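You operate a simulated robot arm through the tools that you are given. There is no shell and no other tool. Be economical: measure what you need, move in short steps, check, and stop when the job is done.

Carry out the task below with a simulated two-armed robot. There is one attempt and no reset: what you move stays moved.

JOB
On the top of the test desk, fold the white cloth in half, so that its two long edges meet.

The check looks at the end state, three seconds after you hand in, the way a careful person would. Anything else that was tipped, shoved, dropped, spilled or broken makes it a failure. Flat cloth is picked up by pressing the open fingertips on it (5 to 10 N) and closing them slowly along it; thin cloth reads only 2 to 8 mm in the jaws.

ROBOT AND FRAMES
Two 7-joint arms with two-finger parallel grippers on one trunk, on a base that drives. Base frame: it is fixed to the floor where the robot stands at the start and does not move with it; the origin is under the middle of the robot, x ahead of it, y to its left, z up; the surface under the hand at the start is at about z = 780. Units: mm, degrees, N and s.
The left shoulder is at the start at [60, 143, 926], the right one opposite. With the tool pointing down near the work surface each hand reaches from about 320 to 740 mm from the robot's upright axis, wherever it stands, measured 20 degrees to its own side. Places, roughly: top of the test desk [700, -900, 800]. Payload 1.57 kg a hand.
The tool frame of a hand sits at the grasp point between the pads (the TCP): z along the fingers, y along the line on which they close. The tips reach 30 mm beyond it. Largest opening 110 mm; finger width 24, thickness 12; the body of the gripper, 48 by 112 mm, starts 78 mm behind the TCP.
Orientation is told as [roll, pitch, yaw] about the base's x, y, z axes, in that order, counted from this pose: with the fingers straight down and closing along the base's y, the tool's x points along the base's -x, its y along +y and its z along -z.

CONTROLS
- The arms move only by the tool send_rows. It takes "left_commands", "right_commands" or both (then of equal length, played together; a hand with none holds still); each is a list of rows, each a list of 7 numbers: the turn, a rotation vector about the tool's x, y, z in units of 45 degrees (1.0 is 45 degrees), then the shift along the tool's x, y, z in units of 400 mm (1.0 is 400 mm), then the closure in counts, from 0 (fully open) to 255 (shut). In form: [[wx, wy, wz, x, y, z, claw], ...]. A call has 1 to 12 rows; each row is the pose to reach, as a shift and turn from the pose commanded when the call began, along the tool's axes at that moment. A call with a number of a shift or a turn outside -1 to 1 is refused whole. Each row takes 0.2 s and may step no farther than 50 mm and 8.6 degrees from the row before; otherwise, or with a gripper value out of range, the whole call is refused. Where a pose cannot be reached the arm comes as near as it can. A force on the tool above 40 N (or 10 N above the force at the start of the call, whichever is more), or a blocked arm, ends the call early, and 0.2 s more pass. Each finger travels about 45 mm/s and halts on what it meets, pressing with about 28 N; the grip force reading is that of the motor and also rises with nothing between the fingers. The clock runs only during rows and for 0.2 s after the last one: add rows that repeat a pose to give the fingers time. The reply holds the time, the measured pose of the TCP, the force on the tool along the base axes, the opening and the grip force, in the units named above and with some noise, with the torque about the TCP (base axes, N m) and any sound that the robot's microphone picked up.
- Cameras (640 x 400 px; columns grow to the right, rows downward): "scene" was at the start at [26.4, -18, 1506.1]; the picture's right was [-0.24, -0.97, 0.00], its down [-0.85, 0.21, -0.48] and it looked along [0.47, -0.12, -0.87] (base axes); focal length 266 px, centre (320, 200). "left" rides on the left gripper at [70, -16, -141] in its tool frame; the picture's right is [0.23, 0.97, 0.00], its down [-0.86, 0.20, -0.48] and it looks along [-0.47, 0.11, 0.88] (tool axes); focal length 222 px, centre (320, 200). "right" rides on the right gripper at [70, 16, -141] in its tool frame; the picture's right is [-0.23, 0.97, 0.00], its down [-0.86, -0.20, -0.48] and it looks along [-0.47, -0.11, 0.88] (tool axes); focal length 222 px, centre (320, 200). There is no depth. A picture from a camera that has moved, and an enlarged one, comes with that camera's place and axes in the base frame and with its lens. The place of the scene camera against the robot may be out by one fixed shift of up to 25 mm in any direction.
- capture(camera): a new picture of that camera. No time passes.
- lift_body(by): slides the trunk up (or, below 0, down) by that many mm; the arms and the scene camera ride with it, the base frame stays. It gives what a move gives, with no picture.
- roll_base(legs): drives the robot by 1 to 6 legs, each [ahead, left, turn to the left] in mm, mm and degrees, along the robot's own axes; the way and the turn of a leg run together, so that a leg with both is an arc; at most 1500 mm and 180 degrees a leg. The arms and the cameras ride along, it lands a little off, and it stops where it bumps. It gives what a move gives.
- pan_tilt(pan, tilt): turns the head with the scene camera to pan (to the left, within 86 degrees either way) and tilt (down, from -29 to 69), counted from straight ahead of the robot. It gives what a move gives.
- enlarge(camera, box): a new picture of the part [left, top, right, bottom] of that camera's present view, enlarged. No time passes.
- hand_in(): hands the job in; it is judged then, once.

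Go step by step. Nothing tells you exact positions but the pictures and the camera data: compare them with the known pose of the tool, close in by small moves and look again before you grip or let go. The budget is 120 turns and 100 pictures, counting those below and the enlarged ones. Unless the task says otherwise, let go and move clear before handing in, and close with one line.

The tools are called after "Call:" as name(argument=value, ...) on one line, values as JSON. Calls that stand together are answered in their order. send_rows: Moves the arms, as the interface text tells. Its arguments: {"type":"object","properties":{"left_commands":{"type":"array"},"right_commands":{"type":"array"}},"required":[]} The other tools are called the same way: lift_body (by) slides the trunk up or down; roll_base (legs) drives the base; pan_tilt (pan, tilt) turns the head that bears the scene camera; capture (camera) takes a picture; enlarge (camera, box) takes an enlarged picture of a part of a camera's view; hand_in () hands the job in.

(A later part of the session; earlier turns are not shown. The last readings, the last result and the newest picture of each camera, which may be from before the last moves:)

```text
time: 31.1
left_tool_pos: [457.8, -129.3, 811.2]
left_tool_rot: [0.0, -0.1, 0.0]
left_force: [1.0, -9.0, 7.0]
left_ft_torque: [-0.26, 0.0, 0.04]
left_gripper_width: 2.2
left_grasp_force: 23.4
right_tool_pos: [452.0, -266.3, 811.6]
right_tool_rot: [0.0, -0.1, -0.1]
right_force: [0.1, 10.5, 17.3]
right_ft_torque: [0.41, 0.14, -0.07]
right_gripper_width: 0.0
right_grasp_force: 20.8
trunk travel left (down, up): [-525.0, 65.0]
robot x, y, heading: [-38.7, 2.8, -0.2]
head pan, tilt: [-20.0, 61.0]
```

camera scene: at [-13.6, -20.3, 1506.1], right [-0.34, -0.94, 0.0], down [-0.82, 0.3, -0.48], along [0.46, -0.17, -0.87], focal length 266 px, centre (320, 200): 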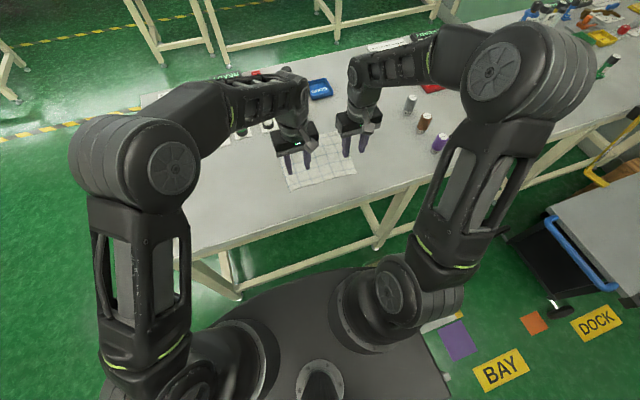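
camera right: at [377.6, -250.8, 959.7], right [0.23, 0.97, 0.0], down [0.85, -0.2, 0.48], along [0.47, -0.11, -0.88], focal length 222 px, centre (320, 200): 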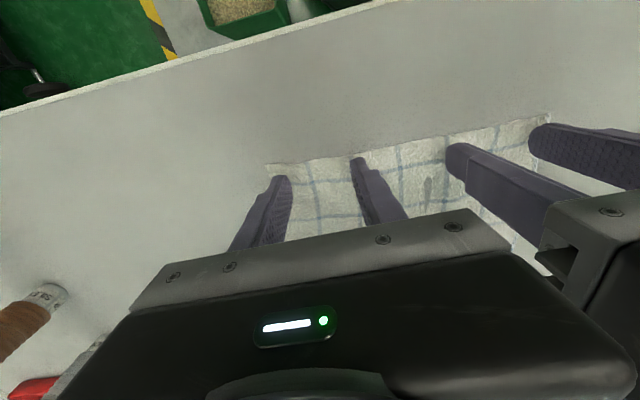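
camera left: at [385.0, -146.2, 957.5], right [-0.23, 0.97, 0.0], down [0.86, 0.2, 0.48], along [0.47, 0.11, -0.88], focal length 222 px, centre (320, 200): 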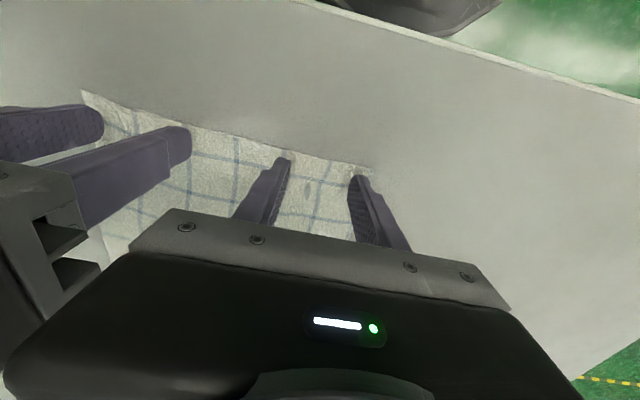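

Left holds (2.2 mm), right reads 0. I'll lift a little to confirm.

Call:
send_rows(left_commands=[[0, 0, 0, 0, 0, -0.025, 255], [0, 0, 0, 0, 0, -0.05, 255], [0, 0, 0, 0, 0, -0.05, 255]], right_commands=[[0, 0, 0, 0, 0, -0.025, 255], [0, 0, 0, 0, 0, -0.05, 255], [0, 0, 0, 0, 0, -0.05, 255]])

Call:
capture(camera="left")

Call:
capture(camera="right")

```text
time: 31.9
left_tool_pos: [457.7, -127.3, 829.7]
left_tool_rot: [0.1, 0.1, 0.1]
left_force: [0.3, -0.8, -0.7]
left_ft_torque: [-0.02, 0.0, 0.01]
left_gripper_width: 1.7
left_grasp_force: 23.9
right_tool_pos: [454.6, -267.5, 830.2]
right_tool_rot: [0.0, 0.0, 0.0]
right_force: [-0.1, 0.2, -0.3]
right_ft_torque: [0.02, 0.0, -0.03]
right_gripper_width: 0.0
right_grasp_force: 21.1
trunk travel left (down, up): [-525.0, 65.0]
robot x, y, heading: [-36.2, 2.4, -0.3]
head pan, tilt: [-20.0, 61.0]
```

```text
69 pictures are left
camera left: at [387.9, -144.7, 970.5], right [-0.23, 0.97, 0.0], down [0.86, 0.2, 0.48], along [0.47, 0.11, -0.88], focal length 222 px, centre (320, 200)
```

left: 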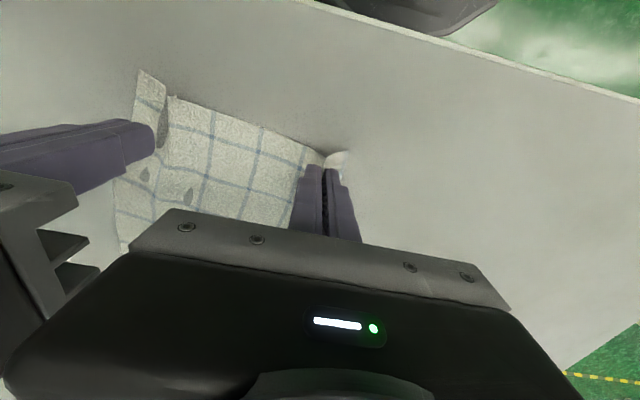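

```text
68 pictures are left
camera right: at [384.6, -250.9, 971.4], right [0.23, 0.97, 0.0], down [0.85, -0.2, 0.48], along [0.47, -0.11, -0.88], focal length 222 px, centre (320, 200)
```

right: 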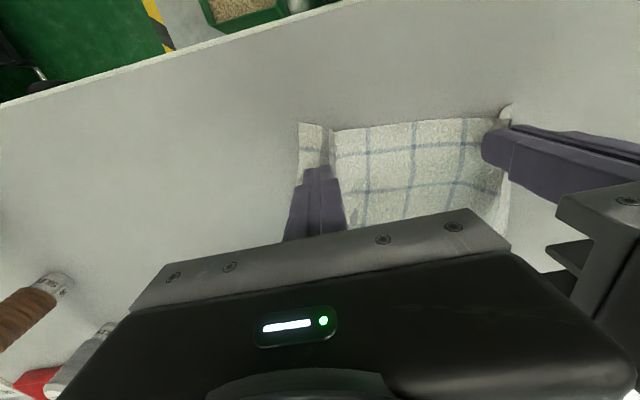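

Left holds its corner; the right left only a small ridge. I'll lower the left back, raise and open the right, and look at the cloth.

Call:
send_rows(left_commands=[[0, 0, 0, 0, 0, 0.02, 255], [0, 0, 0, 0, 0, 0.0375, 255], [0, 0, 0, 0, 0, 0.0375, 255], [0, 0, 0, 0, 0, 0.0375, 255]], right_commands=[[0, 0, 0, 0, -0.05, -0.1, 230], [0, 0, 0, 0, -0.1, -0.2, 200], [0, 0, 0, 0, -0.1, -0.2, 170], [0, 0, 0, 0, -0.1, -0.2, 162]])

Call:
capture(camera="right")

Call:
enlarge(camera="scene", box=[220, 80, 420, 205])

```text
time: 32.9
left_tool_pos: [457.9, -128.4, 815.3]
left_tool_rot: [0.1, -0.1, 0.0]
left_force: [-0.5, 0.4, -0.1]
left_ft_torque: [0.0, -0.01, -0.04]
left_gripper_width: 2.0
left_grasp_force: 23.8
right_tool_pos: [454.0, -308.7, 908.3]
right_tool_rot: [0.1, 0.0, -0.1]
right_force: [-0.1, 0.2, 0.8]
right_ft_torque: [-0.01, 0.0, 0.02]
right_gripper_width: 40.0
right_grasp_force: 0.1
trunk travel left (down, up): [-525.0, 65.0]
robot x, y, heading: [-36.4, 5.3, -0.5]
head pan, tilt: [-20.0, 61.0]
```

```text
67 pictures are left
camera right: at [384.0, -291.7, 1049.7], right [0.23, 0.97, 0.0], down [0.85, -0.2, 0.48], along [0.47, -0.11, -0.88], focal length 222 px, centre (320, 200)
```

right: 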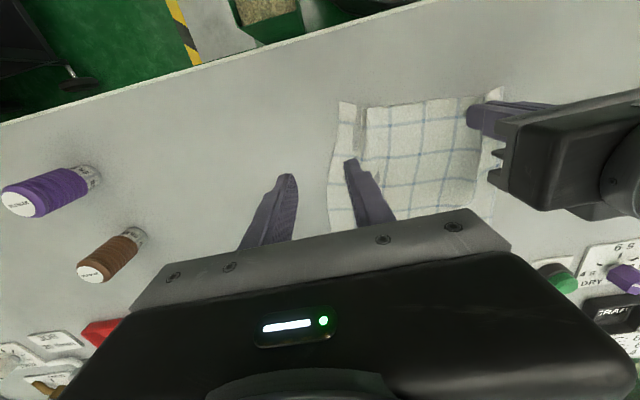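

```text
3.20 times, centred on (320, 142) of scene
camera zoom: at [-13.3, -20.7, 1506.1], right [-0.34, -0.94, 0.0], down [-0.82, 0.3, -0.48], along [0.46, -0.17, -0.87], focal length 850 px, centre (320, 384)
```

zoom: 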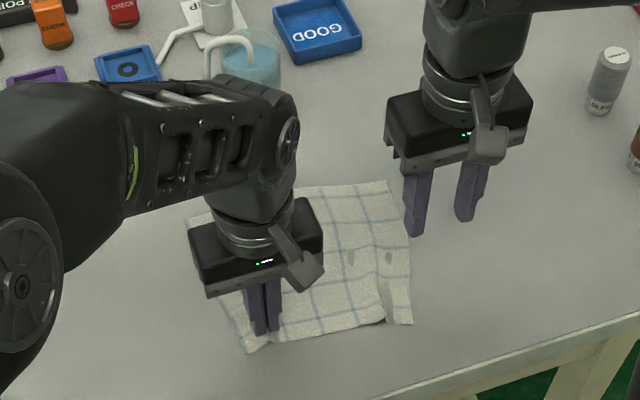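

Call:
enlarge(camera="right", box=[310, 70, 470, 170])

```text
4.00 times, centred on (390, 120) of right
camera zoom: at [384.0, -291.7, 1049.7], right [0.23, 0.97, 0.0], down [0.85, -0.2, 0.48], along [0.47, -0.11, -0.88], focal length 888 px, centre (40, 520)
```

zoom: 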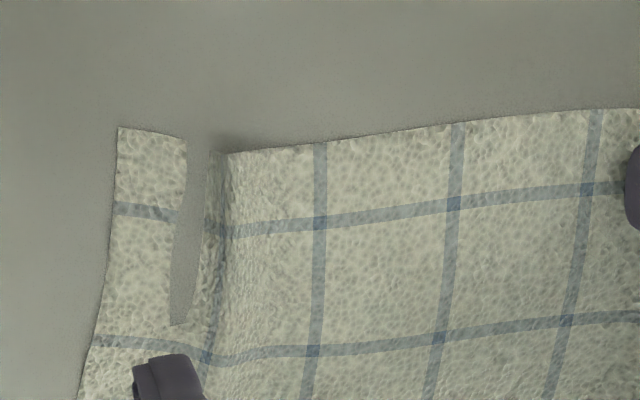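

A usable ridge runs at about (432, -252). I'll straddle it with the right fingers about 26 mm open, nearer the edge this time.

Call:
send_rows(right_commands=[[0, 0, 0, 0.02, 0.07, 0, 180], [0, 0, 0, 0.035, 0.142, 0, 195], [0, 0, 0, 0.035, 0.142, 0.1, 195], [0, 0, 0, 0.035, 0.142, 0.18, 195], [0, 0, 0, 0.035, 0.142, 0.21, 195], [0, 0, 0, 0.035, 0.142, 0.21, 195]])

Call:
enlarge(camera="right", box=[220, 100, 420, 225])

```text
time: 34.3
left_tool_pos: [457.7, -128.3, 815.4]
left_tool_rot: [0.1, 0.1, 0.0]
left_force: [0.1, -0.2, 0.4]
left_ft_torque: [0.0, 0.02, -0.01]
left_gripper_width: 1.8
left_grasp_force: 23.7
right_tool_pos: [442.4, -250.5, 826.1]
right_tool_rot: [0.0, 0.0, 0.0]
right_force: [0.1, 0.5, 0.0]
right_ft_torque: [0.02, -0.01, 0.02]
right_gripper_width: 25.8
right_grasp_force: 0.0
trunk travel left (down, up): [-525.0, 65.0]
robot x, y, heading: [-40.4, 3.7, 0.0]
head pan, tilt: [-20.0, 61.0]
```

```text
3.20 times, centred on (320, 162) of right
camera zoom: at [370.9, -234.8, 966.1], right [0.23, 0.97, 0.0], down [0.85, -0.2, 0.48], along [0.47, -0.11, -0.88], focal length 711 px, centre (320, 320)
```

zoom: 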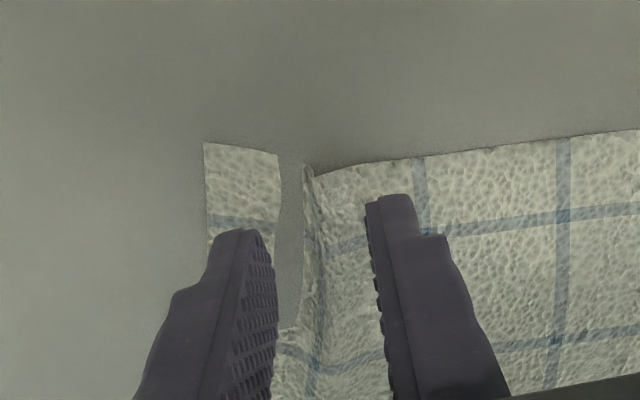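

Well straddled. Descend to contact.

Call:
send_rows(right_commands=[[0, 0, 0, 0.01, 0, 0.015, 195], [0, 0, 0, 0.01, 0, 0.03, 195], [0, 0, 0, 0.01, 0, 0.0355, 195], [0, 0, 0, 0.01, 0, 0.0355, 195]])

```text
time: 35.3
left_tool_pos: [458.4, -128.6, 815.9]
left_tool_rot: [0.0, 0.0, 0.0]
left_force: [-0.6, 0.0, -0.2]
left_ft_torque: [-0.02, -0.04, -0.01]
left_gripper_width: 2.0
left_grasp_force: 23.8
right_tool_pos: [434.6, -251.8, 812.6]
right_tool_rot: [0.0, 0.0, -0.1]
right_force: [0.7, 0.4, 0.0]
right_ft_torque: [0.0, -0.01, 0.01]
right_gripper_width: 25.9
right_grasp_force: 0.0
trunk travel left (down, up): [-525.0, 65.0]
robot x, y, heading: [-40.2, 3.6, 0.1]
head pan, tilt: [-20.0, 61.0]
```

Call:
send_rows(right_commands=[[0, 0, 0, 0, 0, 0.004, 195], [0, 0, 0, 0, 0, 0.004, 195]])

```text
time: 35.9
left_tool_pos: [456.3, -128.6, 815.9]
left_tool_rot: [0.0, 0.0, 0.1]
left_force: [0.4, -0.2, -0.3]
left_ft_torque: [0.04, 0.0, 0.02]
left_gripper_width: 1.8
left_grasp_force: 23.4
right_tool_pos: [435.6, -251.6, 812.8]
right_tool_rot: [0.0, 0.0, -0.1]
right_force: [-0.6, -0.5, 3.2]
right_ft_torque: [-0.03, 0.03, 0.02]
right_gripper_width: 25.8
right_grasp_force: 0.0
trunk travel left (down, up): [-525.0, 65.0]
robot x, y, heading: [-38.4, 2.8, 0.1]
head pan, tilt: [-20.0, 61.0]
```

Call:
send_rows(right_commands=[[0, 0, 0, 0, 0, 0.0018, 195], [0, 0, 0, 0, 0, 0.0018, 198], [0, 0, 0, 0, 0, 0.0018, 201], [0, 0, 0, 0, 0, 0.0018, 204], [0, 0, 0, 0, 0, 0.0018, 207], [0, 0, 0, 0, 0, 0.0018, 210], [0, 0, 0, 0, 0, 0.0018, 213], [0, 0, 0, 0, 0, 0.0018, 216], [0, 0, 0, 0, 0, 0.0018, 219], [0, 0, 0, 0, 0, 0.0018, 222]])

Call:
enlarge(camera="right", box=[220, 100, 420, 225])

```text
time: 38.1
left_tool_pos: [456.9, -128.5, 816.4]
left_tool_rot: [0.0, -0.1, 0.1]
left_force: [-0.1, 0.0, -0.1]
left_ft_torque: [-0.04, -0.01, -0.03]
left_gripper_width: 2.0
left_grasp_force: 23.4
right_tool_pos: [435.9, -251.8, 810.3]
right_tool_rot: [0.0, -0.2, 0.0]
right_force: [1.1, -0.7, 18.1]
right_ft_torque: [-0.1, 0.05, 0.01]
right_gripper_width: 14.3
right_grasp_force: 0.6
trunk travel left (down, up): [-525.0, 65.0]
robot x, y, heading: [-38.1, 5.5, -0.1]
head pan, tilt: [-20.0, 61.0]
```

```text
3.20 times, centred on (320, 162) of right
camera zoom: at [365.4, -234.6, 952.3], right [0.23, 0.97, 0.0], down [0.85, -0.2, 0.48], along [0.47, -0.11, -0.88], focal length 711 px, centre (320, 320)
```

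zoom: 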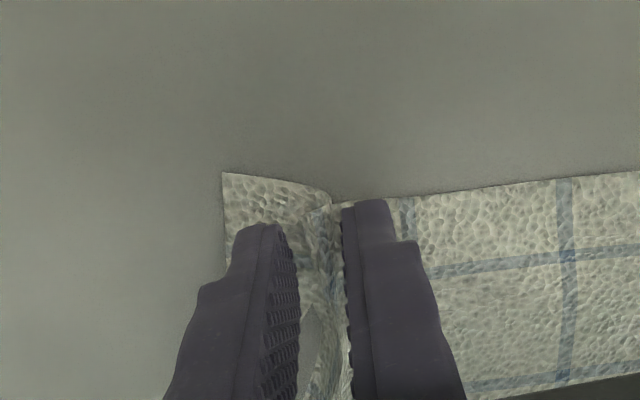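

The ridge stands between the fingers. Ease the press slightly and keep closing.

Call:
send_rows(right_commands=[[0, 0, 0, 0, 0, -0.0012, 225], [0, 0, 0, 0, 0, -0.0012, 228], [0, 0, 0, 0, 0, -0.0012, 231], [0, 0, 0, 0, 0, -0.0012, 234], [0, 0, 0, 0, 0, -0.0012, 237], [0, 0, 0, 0, 0, -0.0012, 240], [0, 0, 0, 0, 0, -0.0012, 243], [0, 0, 0, 0, 0, -0.0012, 246], [0, 0, 0, 0, 0, -0.0012, 249], [0, 0, 0, 0, 0, -0.0012, 252], [0, 0, 0, 0, 0, -0.0012, 255], [0, 0, 0, 0, 0, -0.0012, 255]])

Call:
enlarge(camera="right", box=[220, 100, 420, 225])

```text
time: 40.7
left_tool_pos: [457.9, -128.9, 815.2]
left_tool_rot: [0.0, 0.0, 0.0]
left_force: [-1.1, -11.9, -1.2]
left_ft_torque: [-0.37, 0.07, 0.08]
left_gripper_width: 1.9
left_grasp_force: 23.4
right_tool_pos: [436.9, -250.2, 810.1]
right_tool_rot: [0.0, -0.1, 0.0]
right_force: [0.1, 12.1, 8.8]
right_ft_torque: [0.35, 0.02, 0.02]
right_gripper_width: 2.1
right_grasp_force: 23.7
trunk travel left (down, up): [-525.0, 65.0]
robot x, y, heading: [-37.8, 4.1, 0.0]
head pan, tilt: [-20.0, 61.0]
```

```text
3.20 times, centred on (320, 162) of right
camera zoom: at [365.2, -234.1, 952.4], right [0.23, 0.97, 0.0], down [0.85, -0.2, 0.48], along [0.47, -0.11, -0.88], focal length 711 px, centre (320, 320)
```

zoom: 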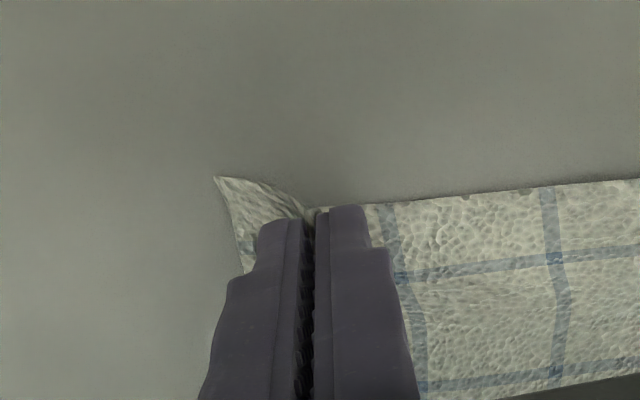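

Both hands now hold the cloth (2 mm each), about 12 N taut between them. The cloth is turned about 7°, and the beaker stands close beyond the far edge. I'll drag the cloth squarely toward the robot by about 50 mm to straighten it and gain clearance.

Call:
send_rows(left_commands=[[0, 0, 0, 0, -0.0025, 0, 255], [0, 0, 0, 0.025, -0.0025, 0, 255], [0, 0, 0, 0.05, -0.0025, 0, 255], [0, 0, 0, 0.075, -0.0025, 0, 255], [0, 0, 0, 0.1, -0.0025, 0, 255], [0, 0, 0, 0.125, -0.0025, 0, 255], [0, 0, 0, 0.15, -0.0025, 0, 255], [0, 0, 0, 0.15, -0.0025, 0, 255]], right_commands=[[0, 0, 0, 0, 0.0025, -0.0125, 255], [0, 0, 0, 0.018, 0.0025, -0.0125, 255], [0, 0, 0, 0.036, 0.0025, -0.0125, 255], [0, 0, 0, 0.054, 0.0025, -0.0125, 255], [0, 0, 0, 0.072, 0.0025, -0.0125, 255], [0, 0, 0, 0.09, 0.0025, -0.0125, 255], [0, 0, 0, 0.1075, 0.0025, -0.0125, 255], [0, 0, 0, 0.1075, 0.0025, -0.0125, 255]])

Call:
enlarge(camera="scene", box=[220, 80, 420, 205])

Call:
capture(camera="right")

Call:
capture(camera="left")

```text
time: 42.5
left_tool_pos: [399.3, -128.8, 815.5]
left_tool_rot: [0.1, -0.1, 0.0]
left_force: [0.0, -6.2, -0.4]
left_ft_torque: [-0.21, 0.04, 0.04]
left_gripper_width: 2.0
left_grasp_force: 23.7
right_tool_pos: [393.5, -250.6, 816.8]
right_tool_rot: [0.1, 0.0, 0.0]
right_force: [-1.1, 5.8, 0.4]
right_ft_torque: [0.15, -0.02, 0.02]
right_gripper_width: 1.8
right_grasp_force: 24.1
trunk travel left (down, up): [-525.0, 65.0]
robot x, y, heading: [-39.4, 3.0, -0.2]
head pan, tilt: [-20.0, 61.0]
```

```text
3.20 times, centred on (320, 142) of scene
camera zoom: at [-13.2, -20.7, 1506.1], right [-0.34, -0.94, 0.0], down [-0.82, 0.3, -0.48], along [0.46, -0.17, -0.87], focal length 850 px, centre (320, 384)
```

zoom: 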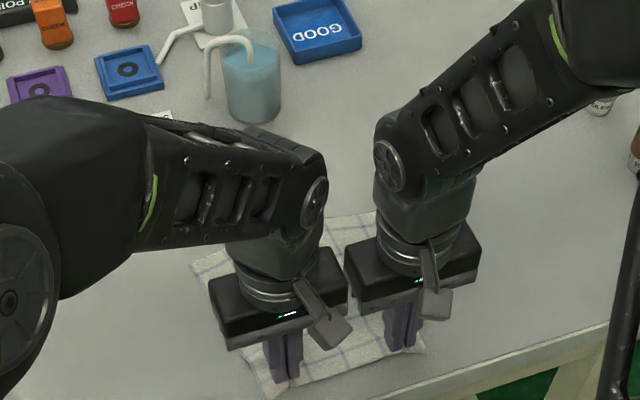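

```text
60 pictures are left
camera right: at [322.8, -233.8, 957.8], right [0.23, 0.97, 0.0], down [0.85, -0.2, 0.48], along [0.47, -0.11, -0.88], focal length 222 px, centre (320, 200)
```

right: 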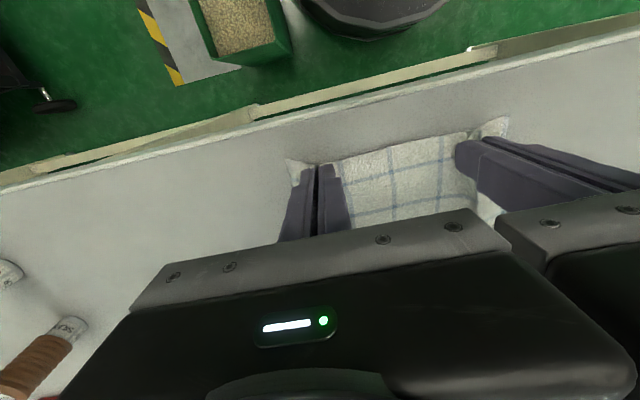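

```text
59 pictures are left
camera left: at [329.9, -146.2, 956.1], right [-0.23, 0.97, 0.0], down [0.86, 0.2, 0.48], along [0.47, 0.11, -0.88], focal length 222 px, centre (320, 200)
```

left: 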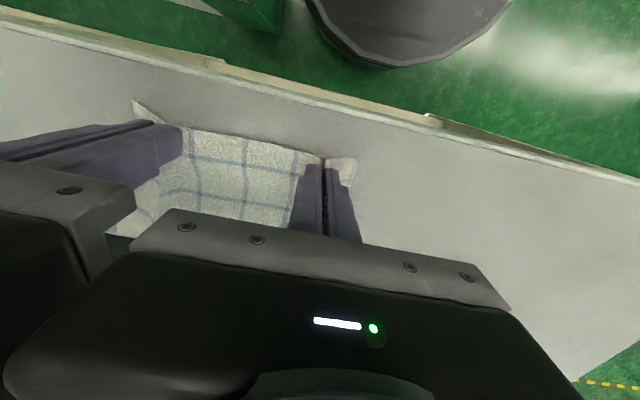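

The cloth is now square: near edge at x≈381, far edge at x≈566, with clear space ahead. I'll start the fold arc, first half.

Call:
send_rows(left_commands=[[0, 0, 0, -0.0075, 0, -0.05, 255], [0, 0, 0, -0.025, 0, -0.095, 255], [0, 0.067, 0, -0.0625, 0, -0.135, 255], [0, 0.155, 0, -0.105, 0, -0.1675, 255], [0, 0.244, 0, -0.1575, 0, -0.185, 255], [0, 0.333, 0, -0.2125, 0, -0.19, 255], [0, 0.333, 0, -0.2125, 0, -0.19, 255]], right_commands=[[0, 0, 0, -0.0075, 0, -0.05, 255], [0, 0, 0, -0.025, 0, -0.095, 255], [0, 0.067, 0, -0.0625, 0, -0.135, 255], [0, 0.155, 0, -0.105, 0, -0.1675, 255], [0, 0.244, 0, -0.1575, 0, -0.185, 255], [0, 0.333, 0, -0.2125, 0, -0.19, 255], [0, 0.333, 0, -0.2125, 0, -0.19, 255]])

Call:
capture(camera="scene")

Call:
capture(camera="right")

Call:
capture(camera="left")

```text
time: 44.1
left_tool_pos: [474.7, -130.8, 893.3]
left_tool_rot: [-0.1, 12.9, -0.1]
left_force: [0.1, -2.7, -0.6]
left_ft_torque: [-0.09, 0.0, 0.05]
left_gripper_width: 1.8
left_grasp_force: 23.7
left hand out of reach, approached as far as the arm can: row 6, 7
right_tool_pos: [478.2, -250.1, 890.1]
right_tool_rot: [0.1, 14.9, 0.0]
right_force: [-1.4, 2.3, 0.4]
right_ft_torque: [0.05, 0.04, 0.01]
right_gripper_width: 1.9
right_grasp_force: 23.5
trunk travel left (down, up): [-525.0, 65.0]
robot x, y, heading: [-34.8, 5.5, -0.2]
head pan, tilt: [-20.0, 61.0]
```

```text
58 pictures are left
camera scene: at [-13.3, -20.7, 1506.1], right [-0.34, -0.94, 0.0], down [-0.82, 0.3, -0.48], along [0.46, -0.17, -0.87], focal length 266 px, centre (320, 200)
```

scene: 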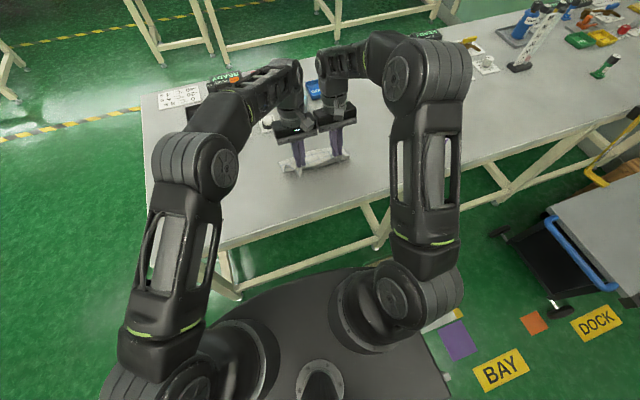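

```text
57 pictures are left
camera right: at [446.1, -233.4, 1044.7], right [0.22, 0.97, -0.06], down [0.95, -0.2, 0.24], along [0.22, -0.11, -0.97], focal length 222 px, centre (320, 200)
```

right: 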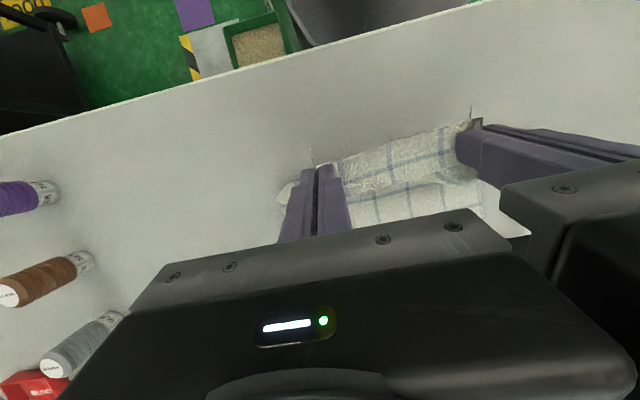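

```text
56 pictures are left
camera left: at [438.4, -147.3, 1045.9], right [-0.22, 0.97, 0.05], down [0.94, 0.2, 0.27], along [0.26, 0.11, -0.96], focal length 222 px, centre (320, 200)
```

left: 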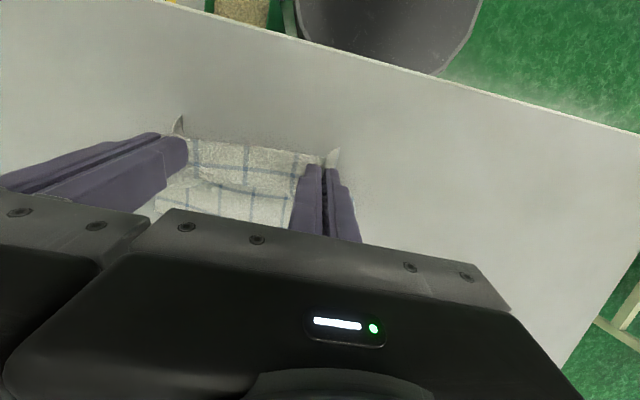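

The left wrist cannot tilt further, so I'll return both hands to vertical while continuing the arc forward. The edge lips stand up nicely.

Call:
send_rows(left_commands=[[0, -0.15, 0, -0.02, 0, -0.0028, 255], [0, -0.3, 0, -0.046, 0, -0.002, 255], [0, -0.333, 0, -0.079, 0, 0.0047, 255], [0, -0.333, 0, -0.122, 0, 0.019, 255], [0, -0.333, 0, -0.1615, 0, 0.042, 255], [0, -0.333, 0, -0.1615, 0, 0.042, 255]], right_commands=[[0, -0.15, 0, -0.02, 0, -0.0028, 255], [0, -0.3, 0, -0.046, 0, -0.002, 255], [0, -0.333, 0, -0.079, 0, 0.0047, 255], [0, -0.333, 0, -0.122, 0, 0.019, 255], [0, -0.333, 0, -0.1615, 0, 0.042, 255], [0, -0.333, 0, -0.1615, 0, 0.042, 255]])

Call:
enlarge(camera="scene", box=[220, 80, 420, 205])

Call:
capture(camera="right")

Call:
capture(camera="left")

```text
time: 45.5
left_tool_pos: [529.5, -129.8, 860.5]
left_tool_rot: [-0.1, -0.1, 0.0]
left_force: [0.5, -6.5, -0.6]
left_ft_torque: [-0.25, -0.05, 0.05]
left_gripper_width: 2.0
left_grasp_force: 23.5
right_tool_pos: [536.2, -250.4, 859.3]
right_tool_rot: [0.2, -0.1, -0.1]
right_force: [-1.7, 6.8, 0.7]
right_ft_torque: [0.26, 0.02, 0.01]
right_gripper_width: 2.2
right_grasp_force: 23.7
trunk travel left (down, up): [-525.0, 65.0]
robot x, y, heading: [-36.5, 4.1, -0.6]
head pan, tilt: [-20.0, 61.0]
```

```text
3.20 times, centred on (320, 142) of scene
camera zoom: at [-13.6, -20.6, 1506.1], right [-0.34, -0.94, 0.0], down [-0.82, 0.3, -0.48], along [0.46, -0.17, -0.87], focal length 850 px, centre (320, 384)
```

zoom: 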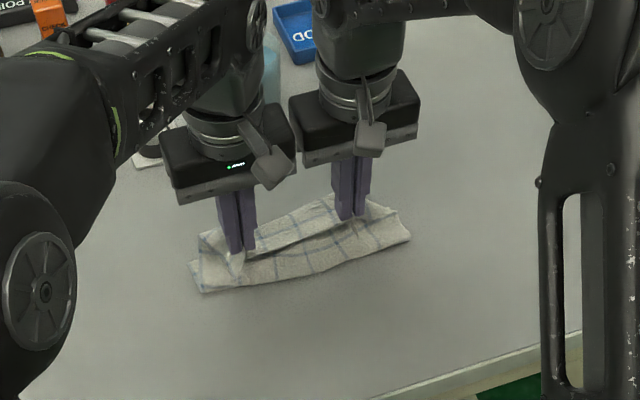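

```text
54 pictures are left
camera right: at [464.9, -233.4, 999.6], right [0.23, 0.97, 0.0], down [0.85, -0.2, 0.48], along [0.47, -0.11, -0.88], focal length 222 px, centre (320, 200)
```

right: 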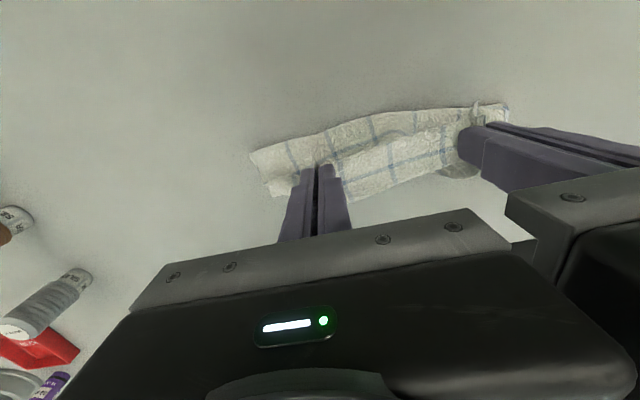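

```text
53 pictures are left
camera left: at [461.0, -146.0, 1001.6], right [-0.23, 0.97, 0.0], down [0.86, 0.2, 0.48], along [0.47, 0.11, -0.88], focal length 222 px, centre (320, 200)
```

left: 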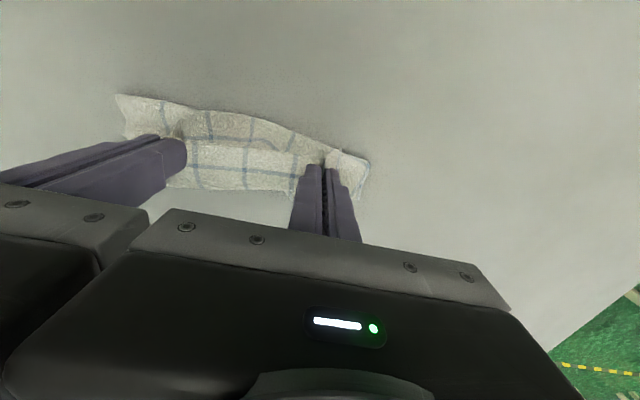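

I need to know how the layers lie before lowering, so I'll take closer views.

Call:
enlarge(camera="right", box=[230, 70, 530, 230])

Call:
enlarge(camera="left", box=[100, 70, 400, 230])

Call:
enlarge(camera="scene", box=[270, 125, 360, 180])

```text
2.13 times, centred on (380, 150) of right
camera zoom: at [464.9, -233.4, 999.6], right [0.23, 0.97, 0.0], down [0.85, -0.2, 0.48], along [0.47, -0.11, -0.88], focal length 474 px, centre (192, 307)
```

zoom: 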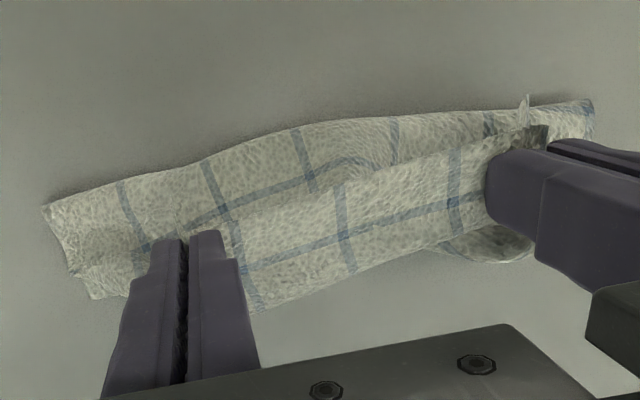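

```text
2.13 times, centred on (250, 150) of left
camera zoom: at [461.0, -146.0, 1001.6], right [-0.23, 0.97, 0.0], down [0.86, 0.2, 0.48], along [0.47, 0.11, -0.88], focal length 474 px, centre (469, 307)
```

zoom: 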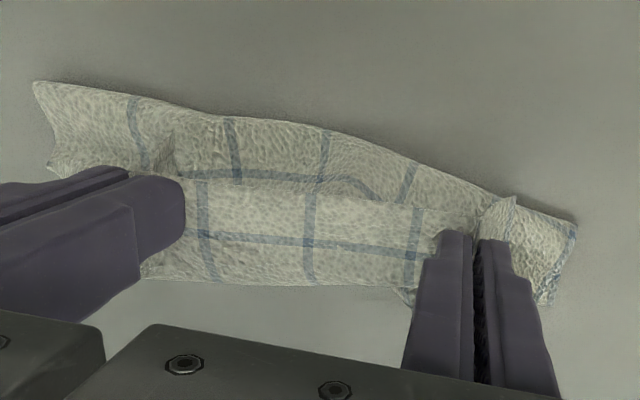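

```text
7.11 times, centred on (315, 152) of scene
camera zoom: at [-13.6, -20.6, 1506.1], right [-0.34, -0.94, 0.0], down [-0.82, 0.3, -0.48], along [0.46, -0.17, -0.87], focal length 1888 px, centre (356, 538)
```

zoom: 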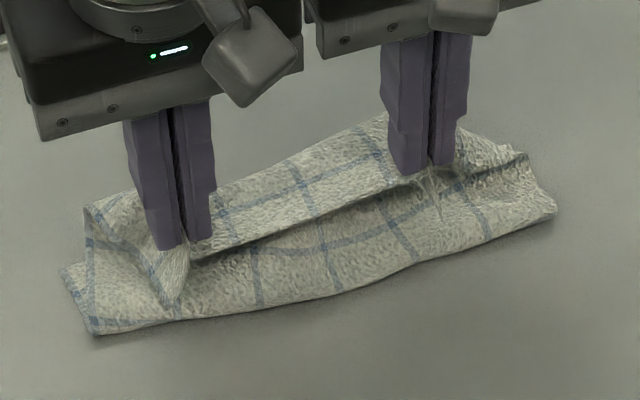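

The held edge has doubled back: the strip leaves the fingers forward, making a Z. I'll raise both hands to pull the sheet taut, squaring the left by about 12 mm, and look again.

Call:
send_rows(left_commands=[[0, 0, 0, 0, 0, -0.06, 255], [0, 0, 0, 0.02, 0, -0.12, 255], [0, 0, 0, 0.04, 0, -0.18, 255], [0, 0, 0, 0.06, 0, -0.225, 255], [0, 0, 0, 0.06, 0, -0.225, 255]], right_commands=[[0, 0, 0, 0.02, 0, -0.06, 255], [0, 0, 0, 0.045, 0, -0.12, 255], [0, 0, 0, 0.07, 0, -0.18, 255], [0, 0, 0, 0.09, 0, -0.225, 255], [0, 0, 0, 0.09, 0, -0.225, 255]])

Call:
enlarge(camera="scene", box=[260, 90, 380, 180])

Call:
capture(camera="right")

```text
time: 46.7
left_tool_pos: [504.8, -130.8, 950.9]
left_tool_rot: [0.1, -0.1, 0.0]
left_force: [0.9, -1.7, 0.4]
left_ft_torque: [0.01, 0.02, 0.02]
left_gripper_width: 2.1
left_grasp_force: 23.4
right_tool_pos: [499.0, -249.6, 949.0]
right_tool_rot: [0.0, 0.1, -0.2]
right_force: [0.7, 1.2, -0.4]
right_ft_torque: [0.06, -0.03, -0.01]
right_gripper_width: 2.0
right_grasp_force: 23.7
trunk travel left (down, up): [-525.0, 65.0]
robot x, y, heading: [-39.5, 1.4, -0.2]
head pan, tilt: [-20.0, 61.0]
```

```text
4.44 times, centred on (320, 135) of scene
camera zoom: at [-12.9, -20.7, 1506.1], right [-0.34, -0.94, 0.0], down [-0.82, 0.3, -0.48], along [0.45, -0.17, -0.87], focal length 1180 px, centre (320, 489)
```

zoom: 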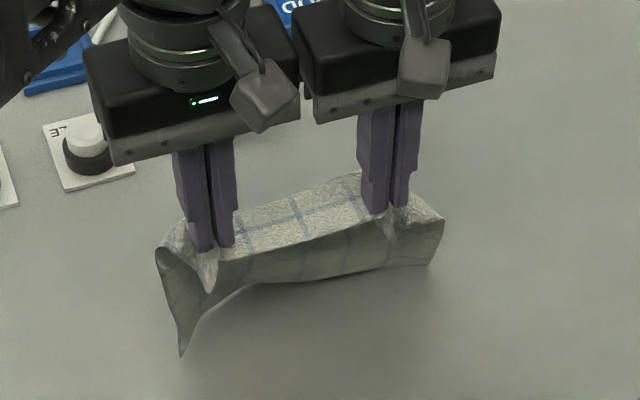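

```text
48 pictures are left
camera right: at [428.6, -232.7, 1089.8], right [0.23, 0.97, 0.0], down [0.85, -0.2, 0.48], along [0.47, -0.11, -0.88], focal length 222 px, centre (320, 200)
```

right: 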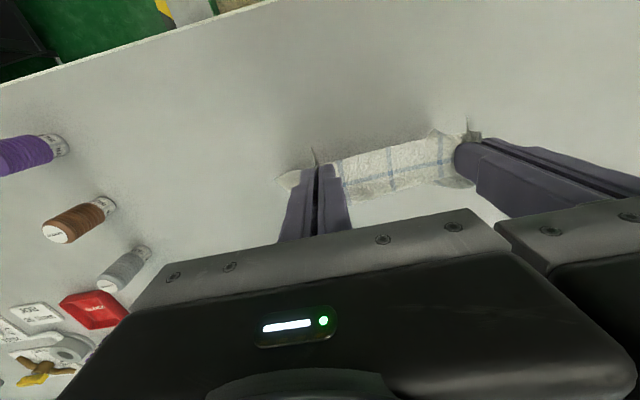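

Call:
enlarge(camera="scene", box=[280, 120, 350, 165])

Call:
enlarge(camera="left", box=[80, 70, 400, 240])

```text
8.89 times, centred on (315, 142) of scene
camera zoom: at [-12.9, -20.7, 1506.1], right [-0.34, -0.94, 0.0], down [-0.82, 0.3, -0.48], along [0.45, -0.17, -0.87], focal length 2360 px, centre (364, 711)
```

zoom: 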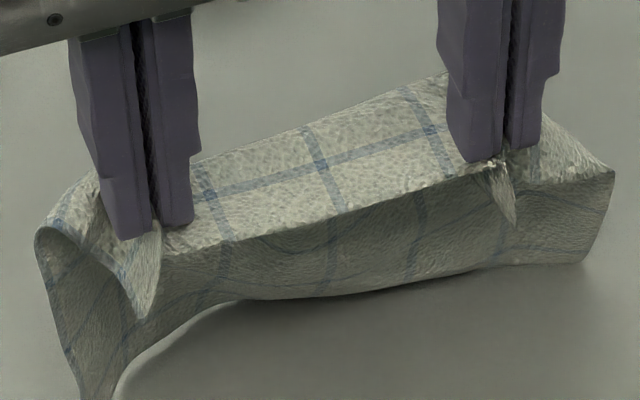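

```text
2.00 times, centred on (240, 155) of left
camera zoom: at [436.0, -147.3, 1090.9], right [-0.23, 0.97, 0.0], down [0.86, 0.2, 0.48], along [0.47, 0.11, -0.88], focal length 444 px, centre (480, 290)
```

zoom: 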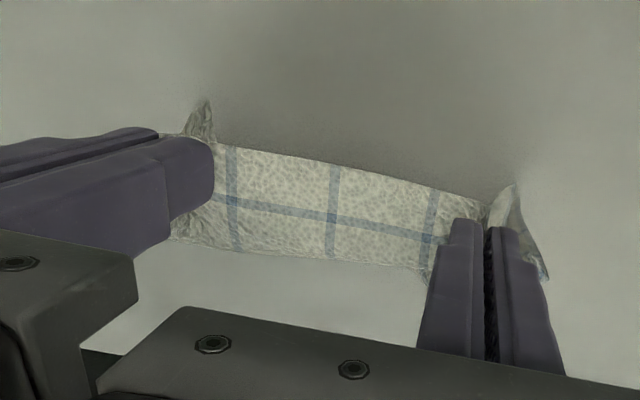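

Now it is clear: the cloth leaves the vertical fingers forward and then hangs down, because its stiffness keeps that strip straight. So the better way is to fold the far half under. I'll lift the cloth clear, touch its lower edge down near the robot, move forward to lay the lower half with its edge toward me, then come back and lay the held edge on top.

Call:
send_rows(left_commands=[[0, 0, 0, 0, 0, -0.08, 255], [0, 0, 0, 0.03, 0, -0.16, 255], [0, 0, 0, 0.09, 0, -0.19, 255], [0, 0, 0, 0.15, 0, -0.19, 255], [0, 0, 0, 0.2, 0, -0.19, 255], [0, 0, 0, 0.2, 0, -0.19, 255], [0, 0, 0, 0.2, 0, -0.19, 255]], right_commands=[[0, 0, 0, 0, 0, -0.08, 255], [0, 0, 0, 0.03, 0, -0.16, 255], [0, 0, 0, 0.09, 0, -0.19, 255], [0, 0, 0, 0.15, 0, -0.19, 255], [0, 0, 0, 0.2, 0, -0.19, 255], [0, 0, 0, 0.2, 0, -0.19, 255], [0, 0, 0, 0.2, 0, -0.19, 255]])

Call:
enlarge(camera="scene", box=[250, 110, 410, 210])

Call:
capture(camera="right")

```text
time: 48.3
left_tool_pos: [421.7, -132.2, 1026.8]
left_tool_rot: [0.0, 0.0, 0.0]
left_force: [-0.3, -0.1, 0.4]
left_ft_torque: [-0.01, -0.02, 0.01]
left_gripper_width: 2.0
left_grasp_force: 24.1
right_tool_pos: [418.1, -250.2, 1022.9]
right_tool_rot: [0.0, -0.1, -0.1]
right_force: [-0.2, -0.1, 0.3]
right_ft_torque: [0.02, 0.01, -0.01]
right_gripper_width: 2.1
right_grasp_force: 23.4
trunk travel left (down, up): [-525.0, 65.0]
robot x, y, heading: [-35.5, 7.2, -0.2]
head pan, tilt: [-20.0, 61.0]
```

```text
4.00 times, centred on (330, 160) of scene
camera zoom: at [-13.6, -20.6, 1506.1], right [-0.34, -0.94, 0.0], down [-0.82, 0.3, -0.48], along [0.46, -0.17, -0.87], focal length 1062 px, centre (280, 360)
```

zoom: 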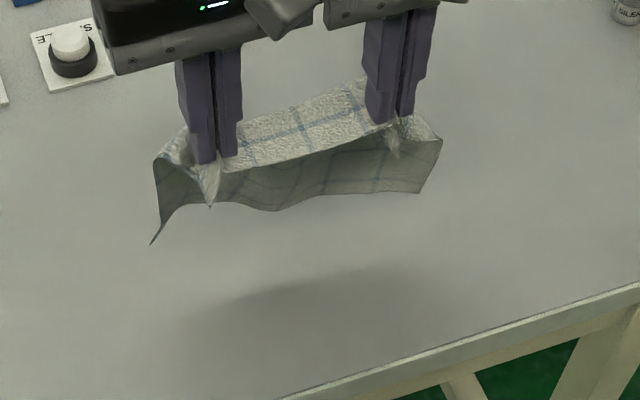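

```text
44 pictures are left
camera right: at [347.5, -232.6, 1163.8], right [0.23, 0.97, 0.0], down [0.85, -0.2, 0.48], along [0.47, -0.11, -0.88], focal length 222 px, centre (320, 200)
```

right: 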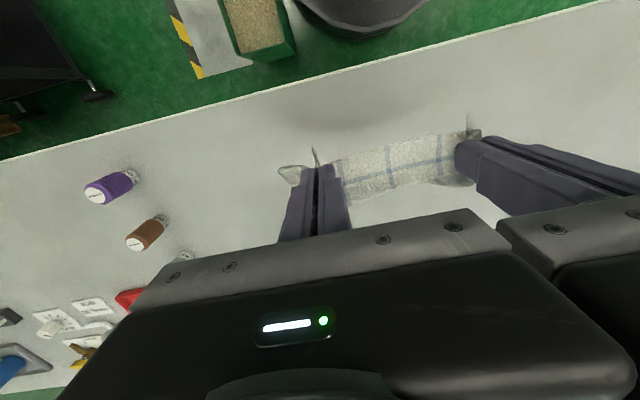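

The cloth hangs free and its lower edge is at about x 452, z 830–865. I'll lower it while moving forward so the lower half trails toward the robot.

Call:
send_rows(left_commands=[[0, 0, 0, 0, 0, 0.05, 255], [0, 0, 0, 0, 0, 0.1, 255], [0, 0, 0, -0.025, 0, 0.1375, 255], [0, 0, 0, -0.0625, 0, 0.175, 255], [0, 0, 0, -0.105, 0, 0.2125, 255], [0, 0, 0, -0.15, 0, 0.25, 255], [0, 0, 0, -0.195, 0, 0.28, 255], [0, 0, 0, -0.2375, 0, 0.305, 255], [0, 0, 0, -0.2375, 0, 0.305, 255]], right_commands=[[0, 0, 0, 0, 0, 0.05, 255], [0, 0, 0, 0, 0, 0.1, 255], [0, 0, 0, -0.025, 0, 0.1375, 255], [0, 0, 0, -0.0625, 0, 0.175, 255], [0, 0, 0, -0.105, 0, 0.2125, 255], [0, 0, 0, -0.15, 0, 0.25, 255], [0, 0, 0, -0.195, 0, 0.28, 255], [0, 0, 0, -0.2375, 0, 0.305, 255], [0, 0, 0, -0.2375, 0, 0.305, 255]])

Call:
enlarge(camera="scene", box=[250, 90, 410, 190])

Call:
capture(camera="right")

```text
time: 50.3
left_tool_pos: [520.8, -132.8, 903.3]
left_tool_rot: [0.0, 0.0, 0.0]
left_force: [0.6, -0.7, -0.4]
left_ft_torque: [-0.01, 0.01, 0.01]
left_gripper_width: 1.9
left_grasp_force: 23.5
right_tool_pos: [516.7, -250.0, 903.3]
right_tool_rot: [0.0, 0.1, 0.0]
right_force: [-0.8, -0.7, -0.3]
right_ft_torque: [0.01, -0.03, -0.01]
right_gripper_width: 1.9
right_grasp_force: 23.6
trunk travel left (down, up): [-525.0, 65.0]
robot x, y, heading: [-38.7, 3.9, 0.3]
head pan, tilt: [-20.0, 61.0]
```

```text
4.00 times, centred on (330, 140) of scene
camera zoom: at [-13.7, -20.6, 1506.1], right [-0.34, -0.94, 0.0], down [-0.82, 0.3, -0.48], along [0.46, -0.17, -0.87], focal length 1062 px, centre (280, 440)
```

zoom: 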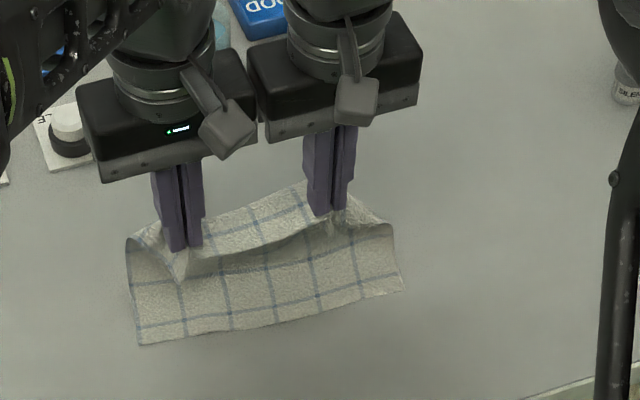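

```text
42 pictures are left
camera right: at [446.5, -232.8, 1044.3], right [0.23, 0.97, 0.0], down [0.85, -0.2, 0.48], along [0.47, -0.11, -0.88], focal length 222 px, centre (320, 200)
```

right: 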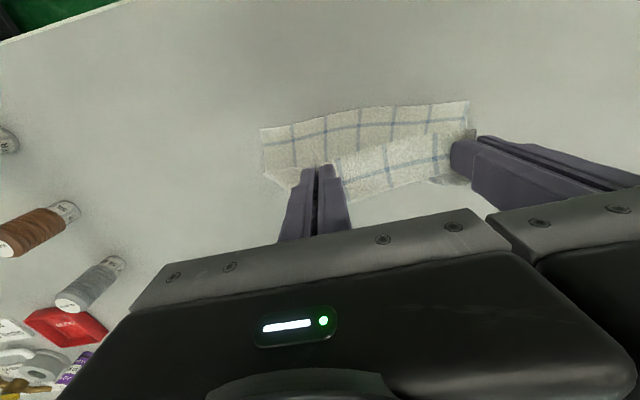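

Excellent: the lower half lies flat with its edge toward the robot, running from (502, -81) to (479, -308). Now I lower the held edge onto it, turning it slightly to match (left TCP x≈514, right ≈497).

Call:
send_rows(left_commands=[[0, 0, 0, 0.004, 0, 0.04, 255], [0, 0, 0, 0.008, 0, 0.08, 255], [0, 0, 0, 0.012, 0, 0.12, 255], [0, 0, 0, 0.015, 0, 0.155, 255], [0, 0, 0, 0.0175, 0, 0.185, 255], [0, 0, 0, 0.0175, 0, 0.185, 255]], right_commands=[[0, 0, 0, 0.01, 0, 0.04, 255], [0, 0, 0, 0.02, 0, 0.08, 255], [0, 0, 0, 0.03, 0, 0.12, 255], [0, 0, 0, 0.04, 0, 0.155, 255], [0, 0, 0, 0.05, 0, 0.185, 255], [0, 0, 0, 0.05, 0, 0.185, 255]])

Call:
enlarge(camera="scene", box=[250, 90, 410, 190])

Call:
enlarge(camera="right", box=[230, 70, 530, 230])

Call:
enlarge(camera="left", box=[100, 70, 400, 230])

```text
time: 51.7
left_tool_pos: [515.7, -130.9, 829.9]
left_tool_rot: [0.0, 0.0, 0.0]
left_force: [-0.7, -2.8, -0.3]
left_ft_torque: [-0.09, 0.01, 0.0]
left_gripper_width: 2.0
left_grasp_force: 23.5
right_tool_pos: [496.7, -251.4, 829.5]
right_tool_rot: [0.1, 0.0, 0.1]
right_force: [-0.6, 2.8, -0.2]
right_ft_torque: [0.13, 0.02, 0.01]
right_gripper_width: 2.1
right_grasp_force: 23.6
trunk travel left (down, up): [-525.0, 65.0]
robot x, y, heading: [-36.9, 4.4, -0.1]
head pan, tilt: [-20.0, 61.0]
```

```text
4.00 times, centred on (330, 140) of scene
camera zoom: at [-13.3, -20.6, 1506.1], right [-0.34, -0.94, 0.0], down [-0.82, 0.3, -0.48], along [0.46, -0.17, -0.87], focal length 1062 px, centre (280, 440)
```

zoom: 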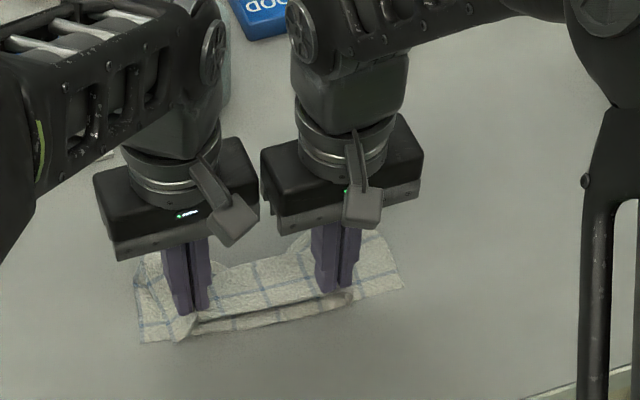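

```text
2.13 times, centred on (380, 150) of right
camera zoom: at [425.2, -233.6, 971.0], right [0.23, 0.97, 0.0], down [0.85, -0.2, 0.48], along [0.47, -0.11, -0.88], focal length 474 px, centre (192, 307)
```

zoom: 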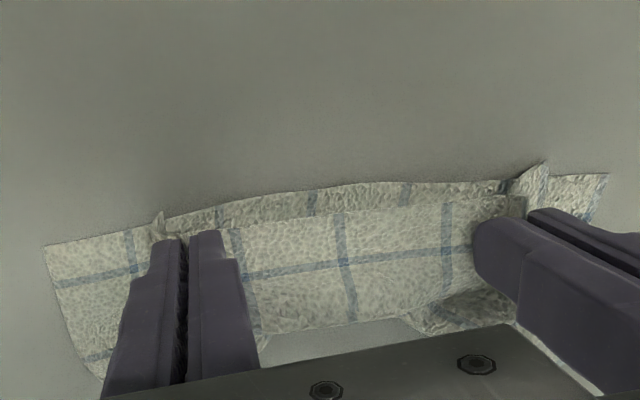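

```text
2.13 times, centred on (250, 150) of left
camera zoom: at [446.0, -147.2, 969.2], right [-0.23, 0.97, 0.0], down [0.86, 0.2, 0.48], along [0.47, 0.11, -0.88], focal length 474 px, centre (469, 307)
```

zoom: 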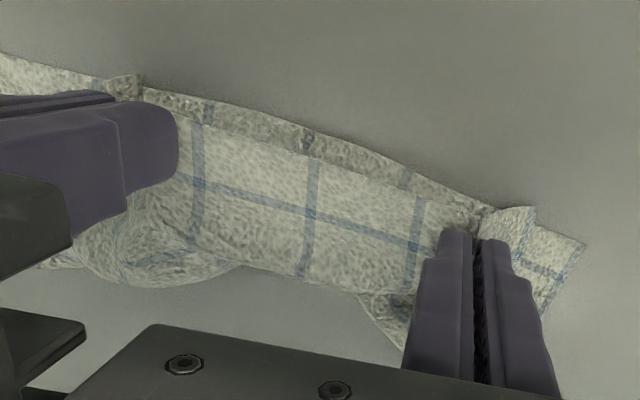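

The edges nearly coincide, with the held edge about 5 mm forward of the lower one. I'll lower further with a 5 mm pull back.

Call:
send_rows(left_commands=[[0, 0, 0, 0.005, 0, 0.0125, 255], [0, 0, 0, 0.0125, 0, 0.025, 255], [0, 0, 0, 0.0125, 0, 0.032, 255], [0, 0, 0, 0.0125, 0, 0.032, 255]], right_commands=[[0, 0, 0, 0.005, 0, 0.0125, 255], [0, 0, 0, 0.0125, 0, 0.025, 255], [0, 0, 0, 0.0125, 0, 0.032, 255], [0, 0, 0, 0.0125, 0, 0.032, 255]])

Call:
enlarge(camera="right", box=[230, 70, 530, 230])

Call:
enlarge(camera="left", box=[100, 70, 400, 230])

```text
time: 52.7
left_tool_pos: [508.4, -130.4, 815.3]
left_tool_rot: [-0.1, 0.0, 0.0]
left_force: [-0.3, -2.6, -0.3]
left_ft_torque: [-0.1, -0.02, 0.0]
left_gripper_width: 2.1
left_grasp_force: 23.7
right_tool_pos: [490.3, -250.6, 816.8]
right_tool_rot: [0.1, -0.1, -0.1]
right_force: [0.0, 3.0, 0.7]
right_ft_torque: [0.05, -0.02, -0.02]
right_gripper_width: 2.4
right_grasp_force: 24.0
trunk travel left (down, up): [-525.0, 65.0]
robot x, y, heading: [-37.1, 6.5, 0.2]
head pan, tilt: [-20.0, 61.0]
```

```text
2.13 times, centred on (380, 150) of right
camera zoom: at [419.4, -233.1, 957.5], right [0.23, 0.97, 0.0], down [0.85, -0.2, 0.48], along [0.47, -0.11, -0.88], focal length 474 px, centre (192, 307)
```

zoom: 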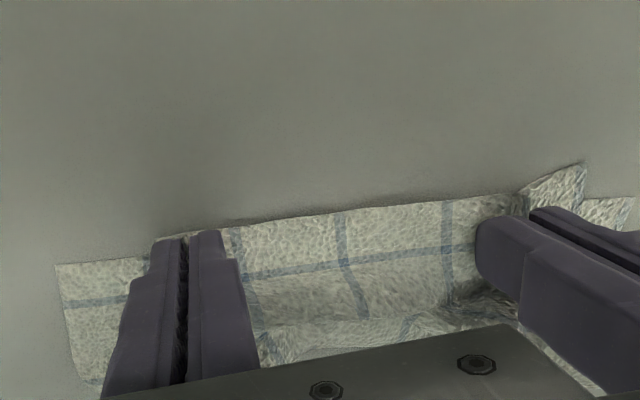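

```text
2.13 times, centred on (250, 150) of left
camera zoom: at [439.1, -147.1, 956.7], right [-0.23, 0.97, 0.0], down [0.86, 0.2, 0.48], along [0.47, 0.11, -0.88], focal length 474 px, centre (469, 307)
```

zoom: 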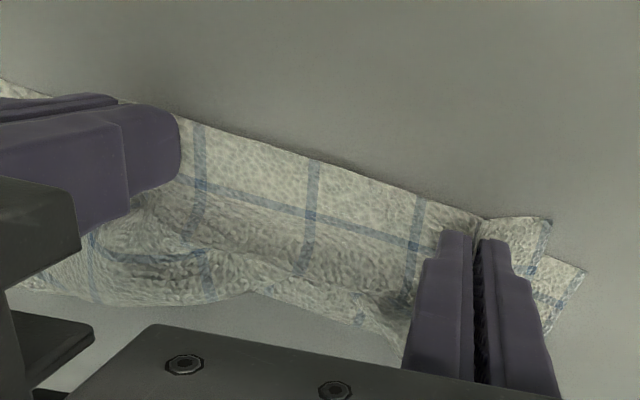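

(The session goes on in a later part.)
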